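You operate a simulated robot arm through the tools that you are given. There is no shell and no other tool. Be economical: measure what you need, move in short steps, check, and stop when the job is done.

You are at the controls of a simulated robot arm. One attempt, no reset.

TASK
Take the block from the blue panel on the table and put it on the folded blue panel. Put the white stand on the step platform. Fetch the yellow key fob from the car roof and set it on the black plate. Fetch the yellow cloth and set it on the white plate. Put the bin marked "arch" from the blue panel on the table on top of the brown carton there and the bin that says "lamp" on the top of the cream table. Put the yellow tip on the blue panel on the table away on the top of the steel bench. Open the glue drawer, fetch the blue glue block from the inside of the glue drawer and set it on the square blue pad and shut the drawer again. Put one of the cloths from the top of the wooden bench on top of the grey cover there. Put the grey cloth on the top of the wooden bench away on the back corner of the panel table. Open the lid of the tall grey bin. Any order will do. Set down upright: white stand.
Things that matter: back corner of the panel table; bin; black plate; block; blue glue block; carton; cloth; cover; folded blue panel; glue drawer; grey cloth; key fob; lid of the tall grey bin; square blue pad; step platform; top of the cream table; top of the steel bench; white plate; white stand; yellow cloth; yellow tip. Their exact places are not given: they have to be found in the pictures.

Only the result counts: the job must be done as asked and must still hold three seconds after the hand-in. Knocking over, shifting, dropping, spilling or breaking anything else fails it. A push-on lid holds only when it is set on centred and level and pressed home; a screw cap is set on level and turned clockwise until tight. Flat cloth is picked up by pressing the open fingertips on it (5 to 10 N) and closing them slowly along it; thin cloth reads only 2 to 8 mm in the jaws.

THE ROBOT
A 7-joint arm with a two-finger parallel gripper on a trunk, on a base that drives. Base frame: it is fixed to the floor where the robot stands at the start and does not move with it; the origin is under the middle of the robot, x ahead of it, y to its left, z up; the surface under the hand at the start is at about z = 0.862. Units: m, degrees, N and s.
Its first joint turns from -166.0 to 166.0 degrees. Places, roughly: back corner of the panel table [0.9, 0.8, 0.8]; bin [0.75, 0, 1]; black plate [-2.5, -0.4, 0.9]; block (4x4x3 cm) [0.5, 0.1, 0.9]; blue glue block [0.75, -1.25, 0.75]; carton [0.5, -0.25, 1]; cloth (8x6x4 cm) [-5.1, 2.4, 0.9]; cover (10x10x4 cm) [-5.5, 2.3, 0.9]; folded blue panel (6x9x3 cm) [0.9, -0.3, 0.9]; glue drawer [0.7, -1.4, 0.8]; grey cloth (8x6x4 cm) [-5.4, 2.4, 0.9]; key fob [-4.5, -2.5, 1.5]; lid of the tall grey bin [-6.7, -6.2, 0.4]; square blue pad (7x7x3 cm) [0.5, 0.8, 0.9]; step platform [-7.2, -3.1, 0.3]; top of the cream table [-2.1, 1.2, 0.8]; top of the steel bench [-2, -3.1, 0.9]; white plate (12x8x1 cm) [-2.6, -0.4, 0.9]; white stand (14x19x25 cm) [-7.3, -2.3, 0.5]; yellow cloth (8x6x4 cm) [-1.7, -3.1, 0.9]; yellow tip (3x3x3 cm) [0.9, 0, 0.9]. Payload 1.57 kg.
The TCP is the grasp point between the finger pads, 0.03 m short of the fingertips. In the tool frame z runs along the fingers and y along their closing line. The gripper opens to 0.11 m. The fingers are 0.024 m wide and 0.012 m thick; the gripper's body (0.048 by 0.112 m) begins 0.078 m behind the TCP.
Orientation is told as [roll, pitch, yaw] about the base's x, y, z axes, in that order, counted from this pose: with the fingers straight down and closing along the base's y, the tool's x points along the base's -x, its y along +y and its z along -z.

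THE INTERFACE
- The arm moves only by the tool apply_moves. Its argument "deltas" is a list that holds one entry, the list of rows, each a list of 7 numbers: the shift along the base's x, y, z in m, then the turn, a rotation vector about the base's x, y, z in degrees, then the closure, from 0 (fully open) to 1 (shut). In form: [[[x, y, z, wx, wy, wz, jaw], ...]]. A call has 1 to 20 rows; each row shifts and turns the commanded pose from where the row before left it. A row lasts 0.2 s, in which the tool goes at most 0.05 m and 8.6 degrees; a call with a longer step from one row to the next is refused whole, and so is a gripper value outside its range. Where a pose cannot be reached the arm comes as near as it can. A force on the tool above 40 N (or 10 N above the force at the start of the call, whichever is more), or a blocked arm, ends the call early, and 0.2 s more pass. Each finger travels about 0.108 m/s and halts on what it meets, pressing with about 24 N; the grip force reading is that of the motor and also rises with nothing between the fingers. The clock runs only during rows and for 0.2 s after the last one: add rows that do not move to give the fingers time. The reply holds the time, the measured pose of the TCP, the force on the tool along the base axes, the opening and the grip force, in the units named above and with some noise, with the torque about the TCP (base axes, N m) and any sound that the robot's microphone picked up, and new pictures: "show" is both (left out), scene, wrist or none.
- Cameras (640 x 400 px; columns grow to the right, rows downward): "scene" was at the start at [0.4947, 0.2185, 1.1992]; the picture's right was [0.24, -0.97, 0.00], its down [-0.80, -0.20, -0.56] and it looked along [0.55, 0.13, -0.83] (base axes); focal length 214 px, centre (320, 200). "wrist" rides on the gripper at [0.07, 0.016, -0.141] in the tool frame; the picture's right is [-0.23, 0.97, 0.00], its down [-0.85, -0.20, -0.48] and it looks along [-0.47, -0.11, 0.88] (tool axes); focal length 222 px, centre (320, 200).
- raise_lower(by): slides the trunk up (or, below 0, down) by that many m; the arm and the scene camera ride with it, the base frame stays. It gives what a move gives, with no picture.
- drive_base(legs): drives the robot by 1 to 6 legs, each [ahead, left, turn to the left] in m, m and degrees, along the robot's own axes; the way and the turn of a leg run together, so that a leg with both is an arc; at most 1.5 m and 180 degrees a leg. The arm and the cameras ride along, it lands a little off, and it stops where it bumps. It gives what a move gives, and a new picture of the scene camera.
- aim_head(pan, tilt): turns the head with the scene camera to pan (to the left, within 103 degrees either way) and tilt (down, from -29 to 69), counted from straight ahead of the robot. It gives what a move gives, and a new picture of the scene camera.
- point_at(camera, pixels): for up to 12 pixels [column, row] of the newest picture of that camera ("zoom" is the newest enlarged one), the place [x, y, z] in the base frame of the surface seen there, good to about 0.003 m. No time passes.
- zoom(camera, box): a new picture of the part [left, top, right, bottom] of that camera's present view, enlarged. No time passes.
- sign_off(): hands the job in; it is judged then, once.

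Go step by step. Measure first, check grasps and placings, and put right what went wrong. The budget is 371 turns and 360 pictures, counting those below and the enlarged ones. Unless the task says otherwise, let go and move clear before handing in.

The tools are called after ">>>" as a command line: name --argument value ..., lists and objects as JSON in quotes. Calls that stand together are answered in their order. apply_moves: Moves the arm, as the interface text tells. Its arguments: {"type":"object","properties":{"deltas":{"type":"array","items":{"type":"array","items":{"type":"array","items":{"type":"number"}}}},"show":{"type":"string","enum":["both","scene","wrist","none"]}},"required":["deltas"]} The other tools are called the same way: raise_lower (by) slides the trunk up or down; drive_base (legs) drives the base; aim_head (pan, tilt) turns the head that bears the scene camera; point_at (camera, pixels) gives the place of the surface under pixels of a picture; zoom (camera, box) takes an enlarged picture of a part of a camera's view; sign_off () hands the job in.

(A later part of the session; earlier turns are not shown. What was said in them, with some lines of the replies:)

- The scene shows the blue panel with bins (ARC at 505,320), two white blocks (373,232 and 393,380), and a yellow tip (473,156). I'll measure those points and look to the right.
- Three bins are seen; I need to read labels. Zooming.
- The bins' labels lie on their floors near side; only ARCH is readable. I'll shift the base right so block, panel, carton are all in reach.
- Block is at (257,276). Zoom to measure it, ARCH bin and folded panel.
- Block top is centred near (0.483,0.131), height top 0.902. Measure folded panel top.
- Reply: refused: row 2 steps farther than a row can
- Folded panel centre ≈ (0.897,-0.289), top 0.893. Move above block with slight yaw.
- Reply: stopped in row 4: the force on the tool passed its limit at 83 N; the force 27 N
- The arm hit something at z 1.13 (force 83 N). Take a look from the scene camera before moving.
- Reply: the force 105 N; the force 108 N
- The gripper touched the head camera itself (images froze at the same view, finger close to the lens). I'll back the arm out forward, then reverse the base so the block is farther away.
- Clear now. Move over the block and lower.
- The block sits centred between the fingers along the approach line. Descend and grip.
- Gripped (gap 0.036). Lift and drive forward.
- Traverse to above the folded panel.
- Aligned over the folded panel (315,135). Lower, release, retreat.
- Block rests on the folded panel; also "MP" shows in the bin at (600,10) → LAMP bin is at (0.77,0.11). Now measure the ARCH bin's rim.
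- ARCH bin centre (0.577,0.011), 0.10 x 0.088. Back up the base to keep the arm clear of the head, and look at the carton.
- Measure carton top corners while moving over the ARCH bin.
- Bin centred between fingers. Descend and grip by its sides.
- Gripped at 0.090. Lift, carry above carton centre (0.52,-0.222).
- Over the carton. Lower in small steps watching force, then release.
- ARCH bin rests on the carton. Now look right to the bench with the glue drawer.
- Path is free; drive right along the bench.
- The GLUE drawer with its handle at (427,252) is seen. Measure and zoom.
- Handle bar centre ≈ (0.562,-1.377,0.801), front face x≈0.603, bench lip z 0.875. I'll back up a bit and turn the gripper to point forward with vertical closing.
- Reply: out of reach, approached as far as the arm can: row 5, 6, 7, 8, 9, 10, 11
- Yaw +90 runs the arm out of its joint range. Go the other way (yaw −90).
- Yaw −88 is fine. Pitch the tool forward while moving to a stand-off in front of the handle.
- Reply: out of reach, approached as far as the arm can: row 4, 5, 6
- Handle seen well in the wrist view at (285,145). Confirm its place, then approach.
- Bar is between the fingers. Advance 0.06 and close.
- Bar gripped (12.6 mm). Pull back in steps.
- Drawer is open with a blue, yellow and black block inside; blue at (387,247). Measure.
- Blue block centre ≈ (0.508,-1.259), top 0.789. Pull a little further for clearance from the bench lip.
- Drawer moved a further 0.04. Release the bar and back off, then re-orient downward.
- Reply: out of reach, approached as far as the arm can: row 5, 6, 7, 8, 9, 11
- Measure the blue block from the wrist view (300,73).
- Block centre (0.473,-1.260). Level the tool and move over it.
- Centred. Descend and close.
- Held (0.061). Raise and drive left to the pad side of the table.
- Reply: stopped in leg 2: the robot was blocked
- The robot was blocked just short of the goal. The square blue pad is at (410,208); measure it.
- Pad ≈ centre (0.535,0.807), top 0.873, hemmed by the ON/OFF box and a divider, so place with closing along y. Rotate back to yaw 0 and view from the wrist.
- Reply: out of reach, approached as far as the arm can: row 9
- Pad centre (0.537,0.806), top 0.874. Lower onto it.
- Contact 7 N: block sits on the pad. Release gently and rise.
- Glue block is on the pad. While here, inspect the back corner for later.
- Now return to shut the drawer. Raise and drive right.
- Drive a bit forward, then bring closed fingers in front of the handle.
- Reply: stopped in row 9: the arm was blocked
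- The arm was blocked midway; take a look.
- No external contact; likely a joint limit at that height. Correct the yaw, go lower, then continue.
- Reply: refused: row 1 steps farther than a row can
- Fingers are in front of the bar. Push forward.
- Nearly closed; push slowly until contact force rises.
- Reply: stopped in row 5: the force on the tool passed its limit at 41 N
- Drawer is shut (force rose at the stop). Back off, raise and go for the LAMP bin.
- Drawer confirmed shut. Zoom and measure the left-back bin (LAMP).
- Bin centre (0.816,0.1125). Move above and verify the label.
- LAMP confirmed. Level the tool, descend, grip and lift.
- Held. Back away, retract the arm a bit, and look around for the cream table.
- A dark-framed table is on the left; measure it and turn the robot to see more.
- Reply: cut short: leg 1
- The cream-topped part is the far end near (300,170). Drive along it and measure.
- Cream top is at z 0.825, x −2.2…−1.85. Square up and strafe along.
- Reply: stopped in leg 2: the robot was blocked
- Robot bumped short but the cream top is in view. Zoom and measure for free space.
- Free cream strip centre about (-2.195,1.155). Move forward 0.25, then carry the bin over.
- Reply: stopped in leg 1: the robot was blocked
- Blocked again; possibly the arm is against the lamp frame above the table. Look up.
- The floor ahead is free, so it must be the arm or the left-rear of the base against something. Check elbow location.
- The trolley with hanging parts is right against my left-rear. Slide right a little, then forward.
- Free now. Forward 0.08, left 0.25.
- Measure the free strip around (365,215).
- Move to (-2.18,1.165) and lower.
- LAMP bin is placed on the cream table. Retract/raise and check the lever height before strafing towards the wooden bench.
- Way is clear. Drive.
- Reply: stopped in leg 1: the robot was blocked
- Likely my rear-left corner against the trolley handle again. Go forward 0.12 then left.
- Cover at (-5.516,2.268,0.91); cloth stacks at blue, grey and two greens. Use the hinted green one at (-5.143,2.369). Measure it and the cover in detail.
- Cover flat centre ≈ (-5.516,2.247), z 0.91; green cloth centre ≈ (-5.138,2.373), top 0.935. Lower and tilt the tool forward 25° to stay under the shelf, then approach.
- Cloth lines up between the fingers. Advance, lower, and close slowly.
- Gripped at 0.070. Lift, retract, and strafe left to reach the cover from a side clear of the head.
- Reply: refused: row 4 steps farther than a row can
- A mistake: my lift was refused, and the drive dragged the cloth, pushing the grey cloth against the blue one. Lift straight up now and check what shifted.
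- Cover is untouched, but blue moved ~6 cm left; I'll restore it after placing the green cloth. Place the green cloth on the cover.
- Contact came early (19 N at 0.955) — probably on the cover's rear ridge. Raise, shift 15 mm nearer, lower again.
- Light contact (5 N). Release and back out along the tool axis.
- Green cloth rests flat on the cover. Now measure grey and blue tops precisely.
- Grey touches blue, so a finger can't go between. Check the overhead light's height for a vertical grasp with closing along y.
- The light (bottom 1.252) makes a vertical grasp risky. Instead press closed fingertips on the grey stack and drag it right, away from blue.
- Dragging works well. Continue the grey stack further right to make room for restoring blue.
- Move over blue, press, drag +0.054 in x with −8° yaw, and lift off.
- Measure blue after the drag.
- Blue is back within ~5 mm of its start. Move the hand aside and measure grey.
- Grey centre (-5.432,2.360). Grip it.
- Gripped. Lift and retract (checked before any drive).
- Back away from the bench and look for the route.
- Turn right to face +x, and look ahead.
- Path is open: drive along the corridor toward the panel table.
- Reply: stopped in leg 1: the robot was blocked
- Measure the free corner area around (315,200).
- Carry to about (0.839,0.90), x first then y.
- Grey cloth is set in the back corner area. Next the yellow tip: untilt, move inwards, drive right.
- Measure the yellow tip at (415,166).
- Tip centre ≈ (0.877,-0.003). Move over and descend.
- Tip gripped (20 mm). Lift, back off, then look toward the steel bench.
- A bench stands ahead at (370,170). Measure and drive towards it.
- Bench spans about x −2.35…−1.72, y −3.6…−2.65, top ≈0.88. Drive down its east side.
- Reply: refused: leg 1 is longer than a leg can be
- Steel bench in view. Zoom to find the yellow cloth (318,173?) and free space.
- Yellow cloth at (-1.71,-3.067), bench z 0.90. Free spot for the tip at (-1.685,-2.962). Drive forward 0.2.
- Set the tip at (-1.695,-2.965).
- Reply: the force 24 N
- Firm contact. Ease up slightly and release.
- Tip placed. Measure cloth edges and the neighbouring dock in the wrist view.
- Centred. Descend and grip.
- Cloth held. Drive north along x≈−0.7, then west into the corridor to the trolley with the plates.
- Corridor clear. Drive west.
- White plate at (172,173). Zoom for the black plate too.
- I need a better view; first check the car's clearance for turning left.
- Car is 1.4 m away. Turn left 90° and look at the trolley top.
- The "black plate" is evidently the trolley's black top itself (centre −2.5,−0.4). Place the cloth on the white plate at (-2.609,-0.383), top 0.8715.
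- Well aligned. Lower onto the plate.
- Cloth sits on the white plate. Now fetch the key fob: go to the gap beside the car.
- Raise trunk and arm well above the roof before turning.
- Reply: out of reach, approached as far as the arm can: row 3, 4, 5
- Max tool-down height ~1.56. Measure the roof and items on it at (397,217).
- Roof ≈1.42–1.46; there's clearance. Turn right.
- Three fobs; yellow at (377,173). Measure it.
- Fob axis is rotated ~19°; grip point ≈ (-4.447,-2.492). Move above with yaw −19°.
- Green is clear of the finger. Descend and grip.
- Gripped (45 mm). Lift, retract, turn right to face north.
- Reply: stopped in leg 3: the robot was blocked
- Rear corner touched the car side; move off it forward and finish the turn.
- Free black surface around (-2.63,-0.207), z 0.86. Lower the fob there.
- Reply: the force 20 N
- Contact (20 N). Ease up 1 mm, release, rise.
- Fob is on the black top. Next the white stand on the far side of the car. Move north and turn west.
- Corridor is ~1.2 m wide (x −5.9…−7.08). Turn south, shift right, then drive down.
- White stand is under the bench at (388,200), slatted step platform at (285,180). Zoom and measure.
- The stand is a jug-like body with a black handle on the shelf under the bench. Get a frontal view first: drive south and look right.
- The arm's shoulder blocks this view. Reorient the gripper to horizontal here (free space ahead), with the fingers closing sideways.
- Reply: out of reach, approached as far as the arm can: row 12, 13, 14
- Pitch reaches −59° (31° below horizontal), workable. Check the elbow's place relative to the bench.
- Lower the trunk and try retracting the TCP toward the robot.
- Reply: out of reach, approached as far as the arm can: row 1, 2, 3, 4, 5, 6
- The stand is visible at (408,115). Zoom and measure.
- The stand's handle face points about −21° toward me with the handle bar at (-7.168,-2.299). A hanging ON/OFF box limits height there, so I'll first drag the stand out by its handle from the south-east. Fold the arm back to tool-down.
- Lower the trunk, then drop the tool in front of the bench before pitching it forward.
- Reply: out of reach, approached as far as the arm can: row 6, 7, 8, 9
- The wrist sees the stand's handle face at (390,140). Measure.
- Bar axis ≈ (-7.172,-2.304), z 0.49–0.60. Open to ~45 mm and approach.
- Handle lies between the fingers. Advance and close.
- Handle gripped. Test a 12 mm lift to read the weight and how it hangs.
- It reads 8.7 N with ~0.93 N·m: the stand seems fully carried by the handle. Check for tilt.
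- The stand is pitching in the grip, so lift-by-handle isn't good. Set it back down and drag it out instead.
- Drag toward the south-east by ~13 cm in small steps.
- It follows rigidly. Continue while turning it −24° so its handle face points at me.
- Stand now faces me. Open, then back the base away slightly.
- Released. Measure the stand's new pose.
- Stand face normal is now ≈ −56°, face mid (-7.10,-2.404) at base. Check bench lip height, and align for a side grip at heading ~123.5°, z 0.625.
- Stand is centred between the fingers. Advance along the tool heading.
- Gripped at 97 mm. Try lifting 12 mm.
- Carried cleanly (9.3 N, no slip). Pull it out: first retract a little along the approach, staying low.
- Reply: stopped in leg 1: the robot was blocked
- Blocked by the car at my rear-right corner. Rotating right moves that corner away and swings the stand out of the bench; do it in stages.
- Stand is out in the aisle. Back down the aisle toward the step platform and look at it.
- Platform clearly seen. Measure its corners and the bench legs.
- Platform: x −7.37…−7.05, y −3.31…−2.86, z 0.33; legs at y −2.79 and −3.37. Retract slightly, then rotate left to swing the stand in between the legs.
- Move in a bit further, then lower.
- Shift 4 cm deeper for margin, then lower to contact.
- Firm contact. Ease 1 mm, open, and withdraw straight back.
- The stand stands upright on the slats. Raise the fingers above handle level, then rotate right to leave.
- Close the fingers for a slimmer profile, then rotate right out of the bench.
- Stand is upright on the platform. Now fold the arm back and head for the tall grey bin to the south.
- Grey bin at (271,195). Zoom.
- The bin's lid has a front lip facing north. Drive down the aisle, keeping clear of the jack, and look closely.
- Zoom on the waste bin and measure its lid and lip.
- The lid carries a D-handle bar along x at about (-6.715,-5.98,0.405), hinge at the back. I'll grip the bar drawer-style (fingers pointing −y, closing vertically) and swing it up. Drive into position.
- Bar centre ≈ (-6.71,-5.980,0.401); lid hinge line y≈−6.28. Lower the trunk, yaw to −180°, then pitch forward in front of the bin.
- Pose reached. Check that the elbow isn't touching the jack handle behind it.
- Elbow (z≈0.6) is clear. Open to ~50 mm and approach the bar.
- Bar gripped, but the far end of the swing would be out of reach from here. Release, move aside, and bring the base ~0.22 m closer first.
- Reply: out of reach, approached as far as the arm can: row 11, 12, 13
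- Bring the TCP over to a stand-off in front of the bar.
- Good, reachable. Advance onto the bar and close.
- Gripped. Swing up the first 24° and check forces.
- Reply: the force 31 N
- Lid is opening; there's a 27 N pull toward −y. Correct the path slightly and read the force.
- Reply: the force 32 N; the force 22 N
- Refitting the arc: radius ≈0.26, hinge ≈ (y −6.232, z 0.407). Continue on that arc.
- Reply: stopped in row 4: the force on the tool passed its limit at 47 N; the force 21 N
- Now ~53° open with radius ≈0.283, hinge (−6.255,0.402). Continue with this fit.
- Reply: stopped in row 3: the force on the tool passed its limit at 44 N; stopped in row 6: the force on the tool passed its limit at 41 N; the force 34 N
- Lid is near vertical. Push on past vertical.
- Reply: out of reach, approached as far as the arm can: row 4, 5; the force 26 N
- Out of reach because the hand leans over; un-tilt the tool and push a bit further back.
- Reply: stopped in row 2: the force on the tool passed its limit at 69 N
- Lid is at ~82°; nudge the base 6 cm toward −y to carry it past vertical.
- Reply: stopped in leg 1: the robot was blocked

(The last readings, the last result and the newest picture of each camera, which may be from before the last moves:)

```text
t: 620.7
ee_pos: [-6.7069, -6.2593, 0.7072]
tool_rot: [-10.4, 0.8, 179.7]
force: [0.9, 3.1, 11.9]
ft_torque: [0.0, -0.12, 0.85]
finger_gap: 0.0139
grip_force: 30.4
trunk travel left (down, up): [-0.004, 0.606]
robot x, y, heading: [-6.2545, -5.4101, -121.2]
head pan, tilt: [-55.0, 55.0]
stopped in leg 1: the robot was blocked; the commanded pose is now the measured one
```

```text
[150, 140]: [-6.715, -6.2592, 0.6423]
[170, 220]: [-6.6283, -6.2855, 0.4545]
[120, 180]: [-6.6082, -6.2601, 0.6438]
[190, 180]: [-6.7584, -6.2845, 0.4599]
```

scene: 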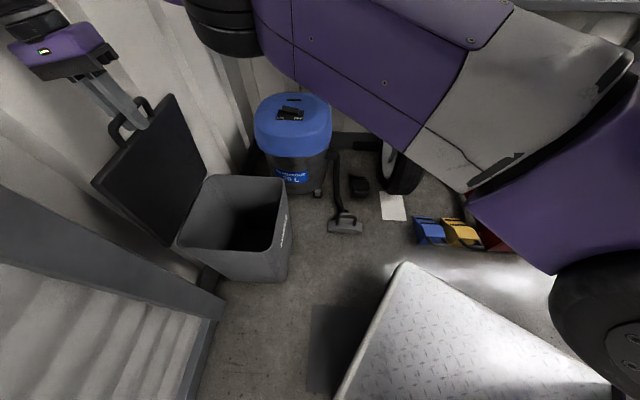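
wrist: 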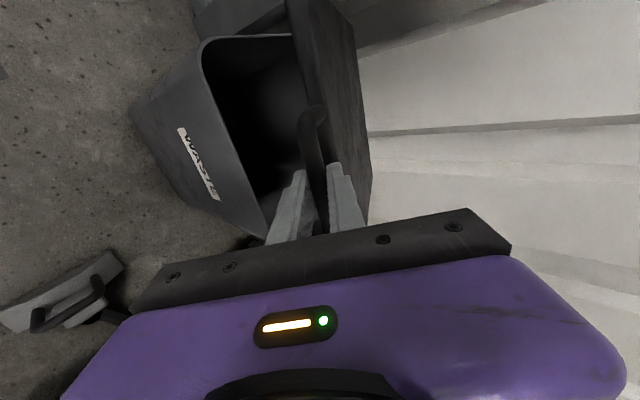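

Base blocked with the lid unmoved: the lid has reached its stop. Release the bar and rise, watching whether it stays open.

>>> apply_moves --deltas '[[[0, 0, 0, 0, 0, 0, 0.8], [0, 0, 0, 0, 0, 0, 0.65], [0, 0, 0, 0, 0, 0, 0.6], [0, 0, 0, 0, 0, 0, 0.6]]]' --show "scene"

>>> point_at --camera "scene" --pixels '[[150, 140], [170, 220], [120, 180], [190, 180]]'

```text
t: 621.7
ee_pos: [-6.7066, -6.2588, 0.7067]
tool_rot: [-10.4, 0.9, 179.6]
force: [0.5, 0.5, 0.4]
ft_torque: [0.0, 0.0, -0.03]
finger_gap: 0.0441
grip_force: 0.1
trunk travel left (down, up): [-0.004, 0.606]
robot x, y, heading: [-6.2516, -5.4044, -121.1]
head pan, tilt: [-55.0, 55.0]
```

scene: 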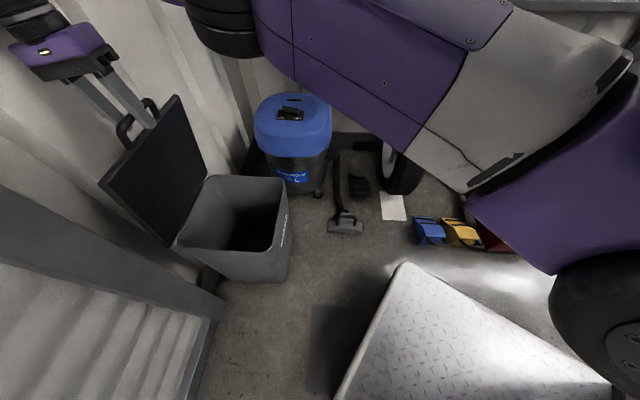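

```text
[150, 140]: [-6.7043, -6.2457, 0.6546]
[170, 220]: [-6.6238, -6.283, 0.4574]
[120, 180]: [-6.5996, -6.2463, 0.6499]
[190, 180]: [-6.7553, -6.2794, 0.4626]
```

The lid leaned ~3° forward onto my finger. Push it back with the open finger to feel whether there's a stop.

>>> apply_moves --deltas '[[[0, -0.005, 0, 0, 0, 0, 0.6], [0, -0.005, 0, 0, 0, 0, 0.6], [0, -0.005, 0, 0, 0, 0, 0.6], [0, -0.005, 0, 0, 0, 0, 0.6], [0, -0.005, 0, 0, 0, 0, 0.6], [0, 0, 0, 0, 0, 0, 0.6]]]' --show "none"

>>> zoom --camera "scene" --box '[60, 40, 260, 260]'

```text
t: 623.1
ee_pos: [-6.7019, -6.2581, 0.708]
tool_rot: [-10.4, 0.9, 179.7]
force: [0.6, -0.4, 0.0]
ft_torque: [-0.02, 0.01, -0.01]
finger_gap: 0.0438
grip_force: 0.1
out of reach, approached as far as the arm can: row 5
trunk travel left (down, up): [-0.004, 0.606]
robot x, y, heading: [-6.2491, -5.393, -121.3]
head pan, tilt: [-55.0, 55.0]
```

```text
1.82 times, centred on (160, 150) of scene
```

zoom: 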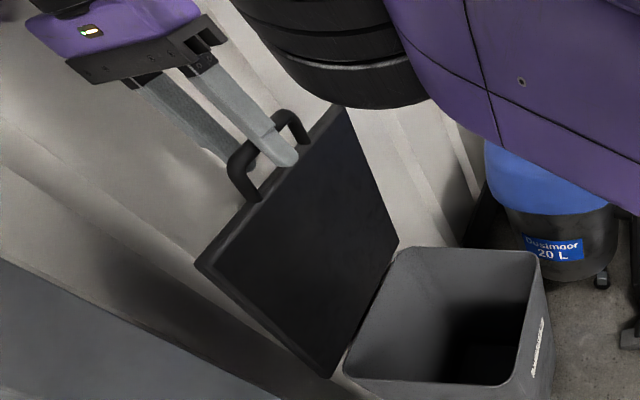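

Force is zero though the arm can't advance: the wrist itself is likely against the rear wall because the tool leans south. Un-tilt with the jaws open.

>>> apply_moves --deltas '[[[0, 0, 0.01, -4, 0, 0, 0.6], [0, 0, 0.01, -4, 0, 0, 0.6], [0, 0, 0, -4, 0, 0, 0.6], [0, 0, 0, -4, 0, 0, 0.6], [0, 0, 0, -4, 0, 0, 0.6], [0, 0, 0, 0, 0, 0, 0.6]]]' --show "scene"

>>> point_at --camera "scene" --pixels '[[150, 140], [170, 220], [120, 180], [190, 180], [60, 110], [200, 100]]'

```text
t: 623.5
ee_pos: [-6.7049, -6.2666, 0.7057]
tool_rot: [-8.6, 1.4, 179.8]
force: [0.4, 0.6, 0.0]
ft_torque: [0.03, 0.0, -0.01]
finger_gap: 0.0445
grip_force: 0.4
trunk travel left (down, up): [-0.004, 0.606]
robot x, y, heading: [-6.2557, -5.4045, -121.3]
head pan, tilt: [-55.0, 55.0]
stopped in row 2: the force on the tool passed its limit at 92 N (the readings are from after the stop); the commanded pose is now the measured one
```

scene: 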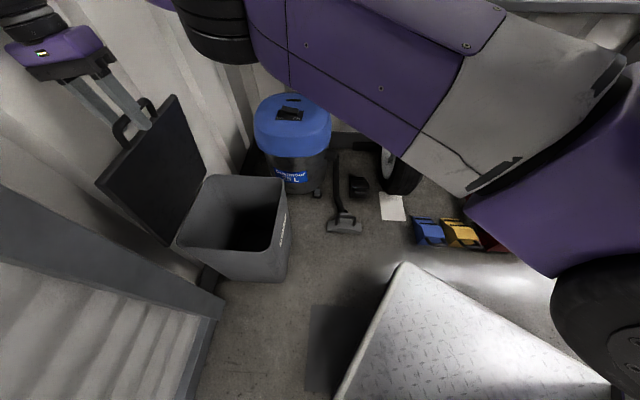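

```text
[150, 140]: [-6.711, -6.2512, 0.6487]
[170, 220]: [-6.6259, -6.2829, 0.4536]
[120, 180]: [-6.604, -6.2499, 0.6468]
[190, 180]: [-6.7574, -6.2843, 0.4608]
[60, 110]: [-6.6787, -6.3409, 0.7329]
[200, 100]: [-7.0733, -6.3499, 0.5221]
```

The wall is right there (y≈−6.34): the gripper body touched it. Ease off the wall and tilt the tool so the hand leans north, keeping the finger behind the bar.

>>> apply_moves --deltas '[[[0, 0.01, 0, 0, 0, 0, 0.6], [0, 0.006, 0, -4, 0, 0, 0.6], [0, 0.004, 0, -5, 0, 0, 0.6], [0, 0.004, 0, -5, 0, 0, 0.6], [0, 0.002, 0, -5, 0, 0, 0.6], [0, 0, 0, 0, 0, 0, 0.6]]]' --show "scene"

```text
t: 624.9
ee_pos: [-6.7052, -6.2434, 0.7035]
tool_rot: [10.7, 1.4, -179.5]
force: [-0.6, -0.8, -0.6]
ft_torque: [0.0, -0.04, -0.02]
finger_gap: 0.044
grip_force: 0.0
trunk travel left (down, up): [-0.004, 0.606]
robot x, y, heading: [-6.2539, -5.4092, -121.1]
head pan, tilt: [-55.0, 55.0]
```

scene: 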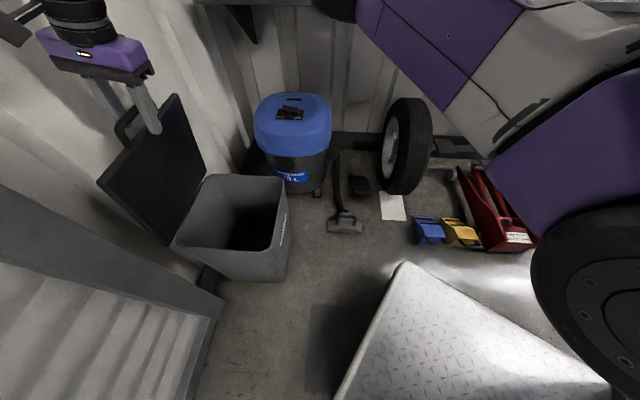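

>>> point_at --camera "scene" --pixels '[[150, 145], [170, 220], [120, 180], [190, 180], [130, 110], [118, 130]]'

>>> zoom --camera "scene" --box '[80, 70, 230, 250]'

```text
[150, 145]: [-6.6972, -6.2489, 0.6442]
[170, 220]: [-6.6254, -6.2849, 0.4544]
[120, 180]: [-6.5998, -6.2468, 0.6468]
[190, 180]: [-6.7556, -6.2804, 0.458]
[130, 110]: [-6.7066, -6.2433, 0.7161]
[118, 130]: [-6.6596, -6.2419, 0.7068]
```

```text
2.22 times, centred on (155, 160) of scene
```

zoom: 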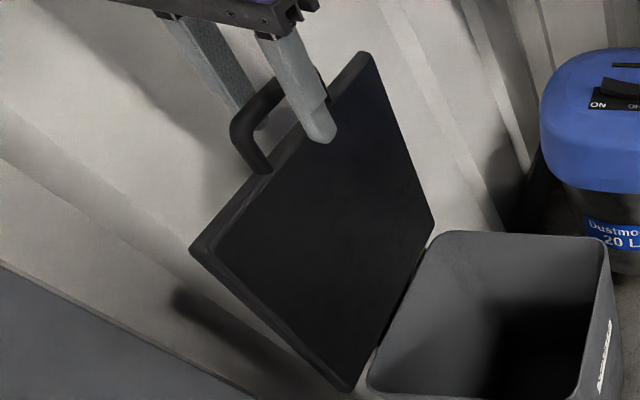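

The lid stands by itself at ~79° (finger isn't touching, force zero). Tilt more and gently push it a little further for margin.

>>> apply_moves --deltas '[[[0, 0, 0, -5, 0, 0, 0.6], [0, 0, 0, -5, 0, 0, 0.6], [0, 0, 0, -5, 0, 0, 0.6], [0, -0.01, 0, 0, 0, 0, 0.6], [0, -0.01, 0, 0, 0, 0, 0.6], [0, -0.01, 0, 0, 0, 0, 0.6], [0, -0.01, 0, 0, 0, 0, 0.6], [0, -0.01, 0, 0, 0, 0, 0.6], [0, 0, 0, 0, 0, 0, 0.6]]]' --show "scene"

>>> point_at --camera "scene" --pixels '[[150, 150], [170, 220], [120, 180], [190, 180]]'

```text
t: 626.6
ee_pos: [-6.7056, -6.2753, 0.7017]
tool_rot: [24.5, 1.3, -179.6]
force: [7.3, 31.9, 7.2]
ft_torque: [1.44, -0.49, -0.17]
finger_gap: 0.0669
grip_force: 12.9
trunk travel left (down, up): [-0.004, 0.606]
robot x, y, heading: [-6.2507, -5.4032, -121.2]
head pan, tilt: [-55.0, 55.0]
stopped in row 8: the force on the tool passed its limit at 49 N (the readings are from after the stop); the commanded pose is now the measured one
```

scene: 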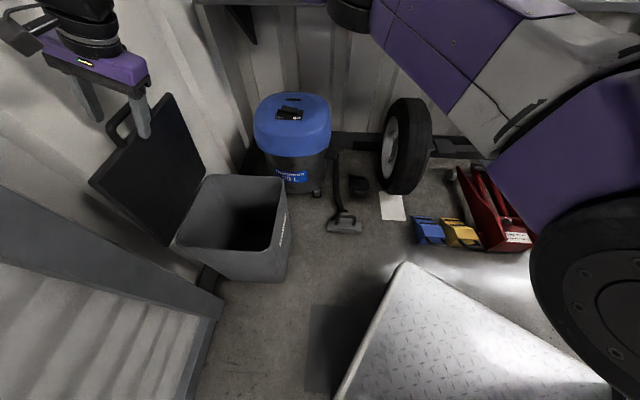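

```text
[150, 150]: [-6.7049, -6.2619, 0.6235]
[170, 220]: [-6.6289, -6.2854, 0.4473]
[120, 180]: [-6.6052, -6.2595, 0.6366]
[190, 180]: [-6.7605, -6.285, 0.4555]
```

The lid hits its own stop at ~82°. Withdraw straight up first, then away north.

>>> apply_moves --deltas '[[[0, 0.008, 0.0, 0, 0, 0, 0.5], [0, 0.003, 0.02, 0, 0, 0, 0.5], [0, 0.005, 0.03, 0, 0, 0, 0.5], [0, 0.005, 0.03, 0, 0, 0, 0.5], [0, 0, 0, 0, 0, 0, 0.5]]]' --show "scene"

>>> point_at --camera "scene" --pixels '[[150, 160], [170, 220], [120, 180], [190, 180]]'

```text
t: 627.8
ee_pos: [-6.708, -6.2597, 0.7827]
tool_rot: [25.0, 1.3, -179.5]
force: [0.4, -1.2, -0.1]
ft_torque: [0.0, 0.0, -0.01]
finger_gap: 0.0548
grip_force: 0.0
trunk travel left (down, up): [-0.004, 0.606]
robot x, y, heading: [-6.2522, -5.4016, -121.2]
head pan, tilt: [-55.0, 55.0]
```

scene: 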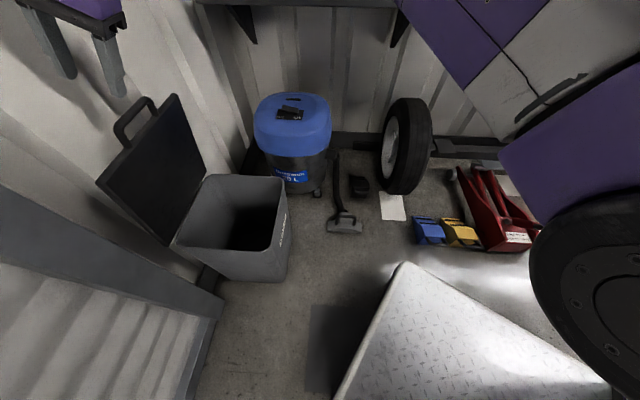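

```text
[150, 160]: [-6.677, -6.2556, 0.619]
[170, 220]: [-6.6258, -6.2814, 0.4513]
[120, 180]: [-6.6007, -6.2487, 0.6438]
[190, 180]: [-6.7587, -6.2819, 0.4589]
```

Lid stays open, free of the gripper. Move the arm clear, and confirm it still holds.

>>> apply_moves --deltas '[[[0, 0, 0.03, 0, 0, 0, 0.5], [0, 0.04, 0.02, 0, 0, 0, 0.5], [0.02, 0.04, 0.01, 0, 0, 0, 0.5], [0.03, 0.035, 0, 0, 0, 0, 0.5], [0.03, 0.035, 0, 0, 0, 0, 0.5], [0.03, 0.03, 0, 0, 0, 0, 0.5], [0, 0, 0, 0, 0, 0, 0.5], [0, 0, 0, 0, 0, 0, 0.5], [0, 0, 0, 0, 0, 0, 0.5], [0, 0, 0, 0, 0, 0, 0.5], [0, 0, 0, 0, 0, 0, 0.5]]]' --show "scene"

>>> point_at --camera "scene" --pixels '[[150, 160], [170, 220], [120, 180], [190, 180]]'

```text
t: 630.2
ee_pos: [-6.5976, -6.0803, 0.8423]
tool_rot: [25.0, 1.3, -179.5]
force: [0.8, -0.4, 0.3]
ft_torque: [0.0, 0.05, 0.0]
finger_gap: 0.0549
grip_force: 0.1
trunk travel left (down, up): [-0.004, 0.606]
robot x, y, heading: [-6.2531, -5.4038, -120.9]
head pan, tilt: [-55.0, 55.0]
```

scene: 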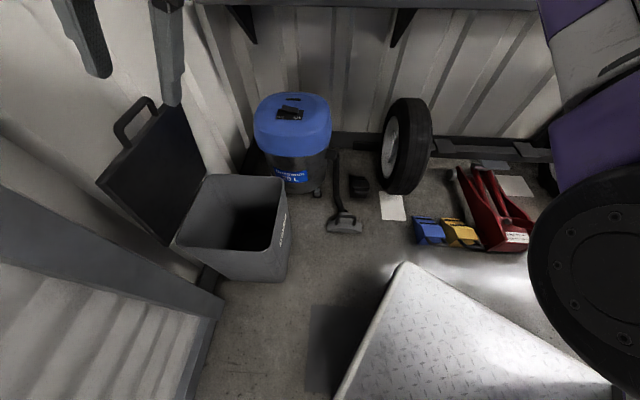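

```text
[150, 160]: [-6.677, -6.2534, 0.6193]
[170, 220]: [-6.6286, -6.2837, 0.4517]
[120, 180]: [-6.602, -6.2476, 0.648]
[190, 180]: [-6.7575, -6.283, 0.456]
```

>>> sign_off

```text
The job is handed in.
```

Every item on the list is done and the job is handed in, but these could count against it:

- **Blue cloth:** a refused lift meant I dragged the green cloth along the wooden bench, which pushed the grey cloth into the blue one. I slid blue back to within about 5 mm of where it started.
- **Black plate:** I saw no separate black plate near the given spot, so I set the key fob on the black top of the trolley.
- **Bumps:** the base touched several things while driving, including the trolley, the car and a table. The fob set-down and the lid work were checked afterwards, but I did not re-measure everything I brushed against.
- **Bin lid:** it reached its stop at about 82° and was standing open on its own at about 80° when I left it.
- **Back corner:** the grey cloth is at about (0.84, 0.91) on the panel table, roughly 10 cm from the point you gave, because a green stand occupied that spot.
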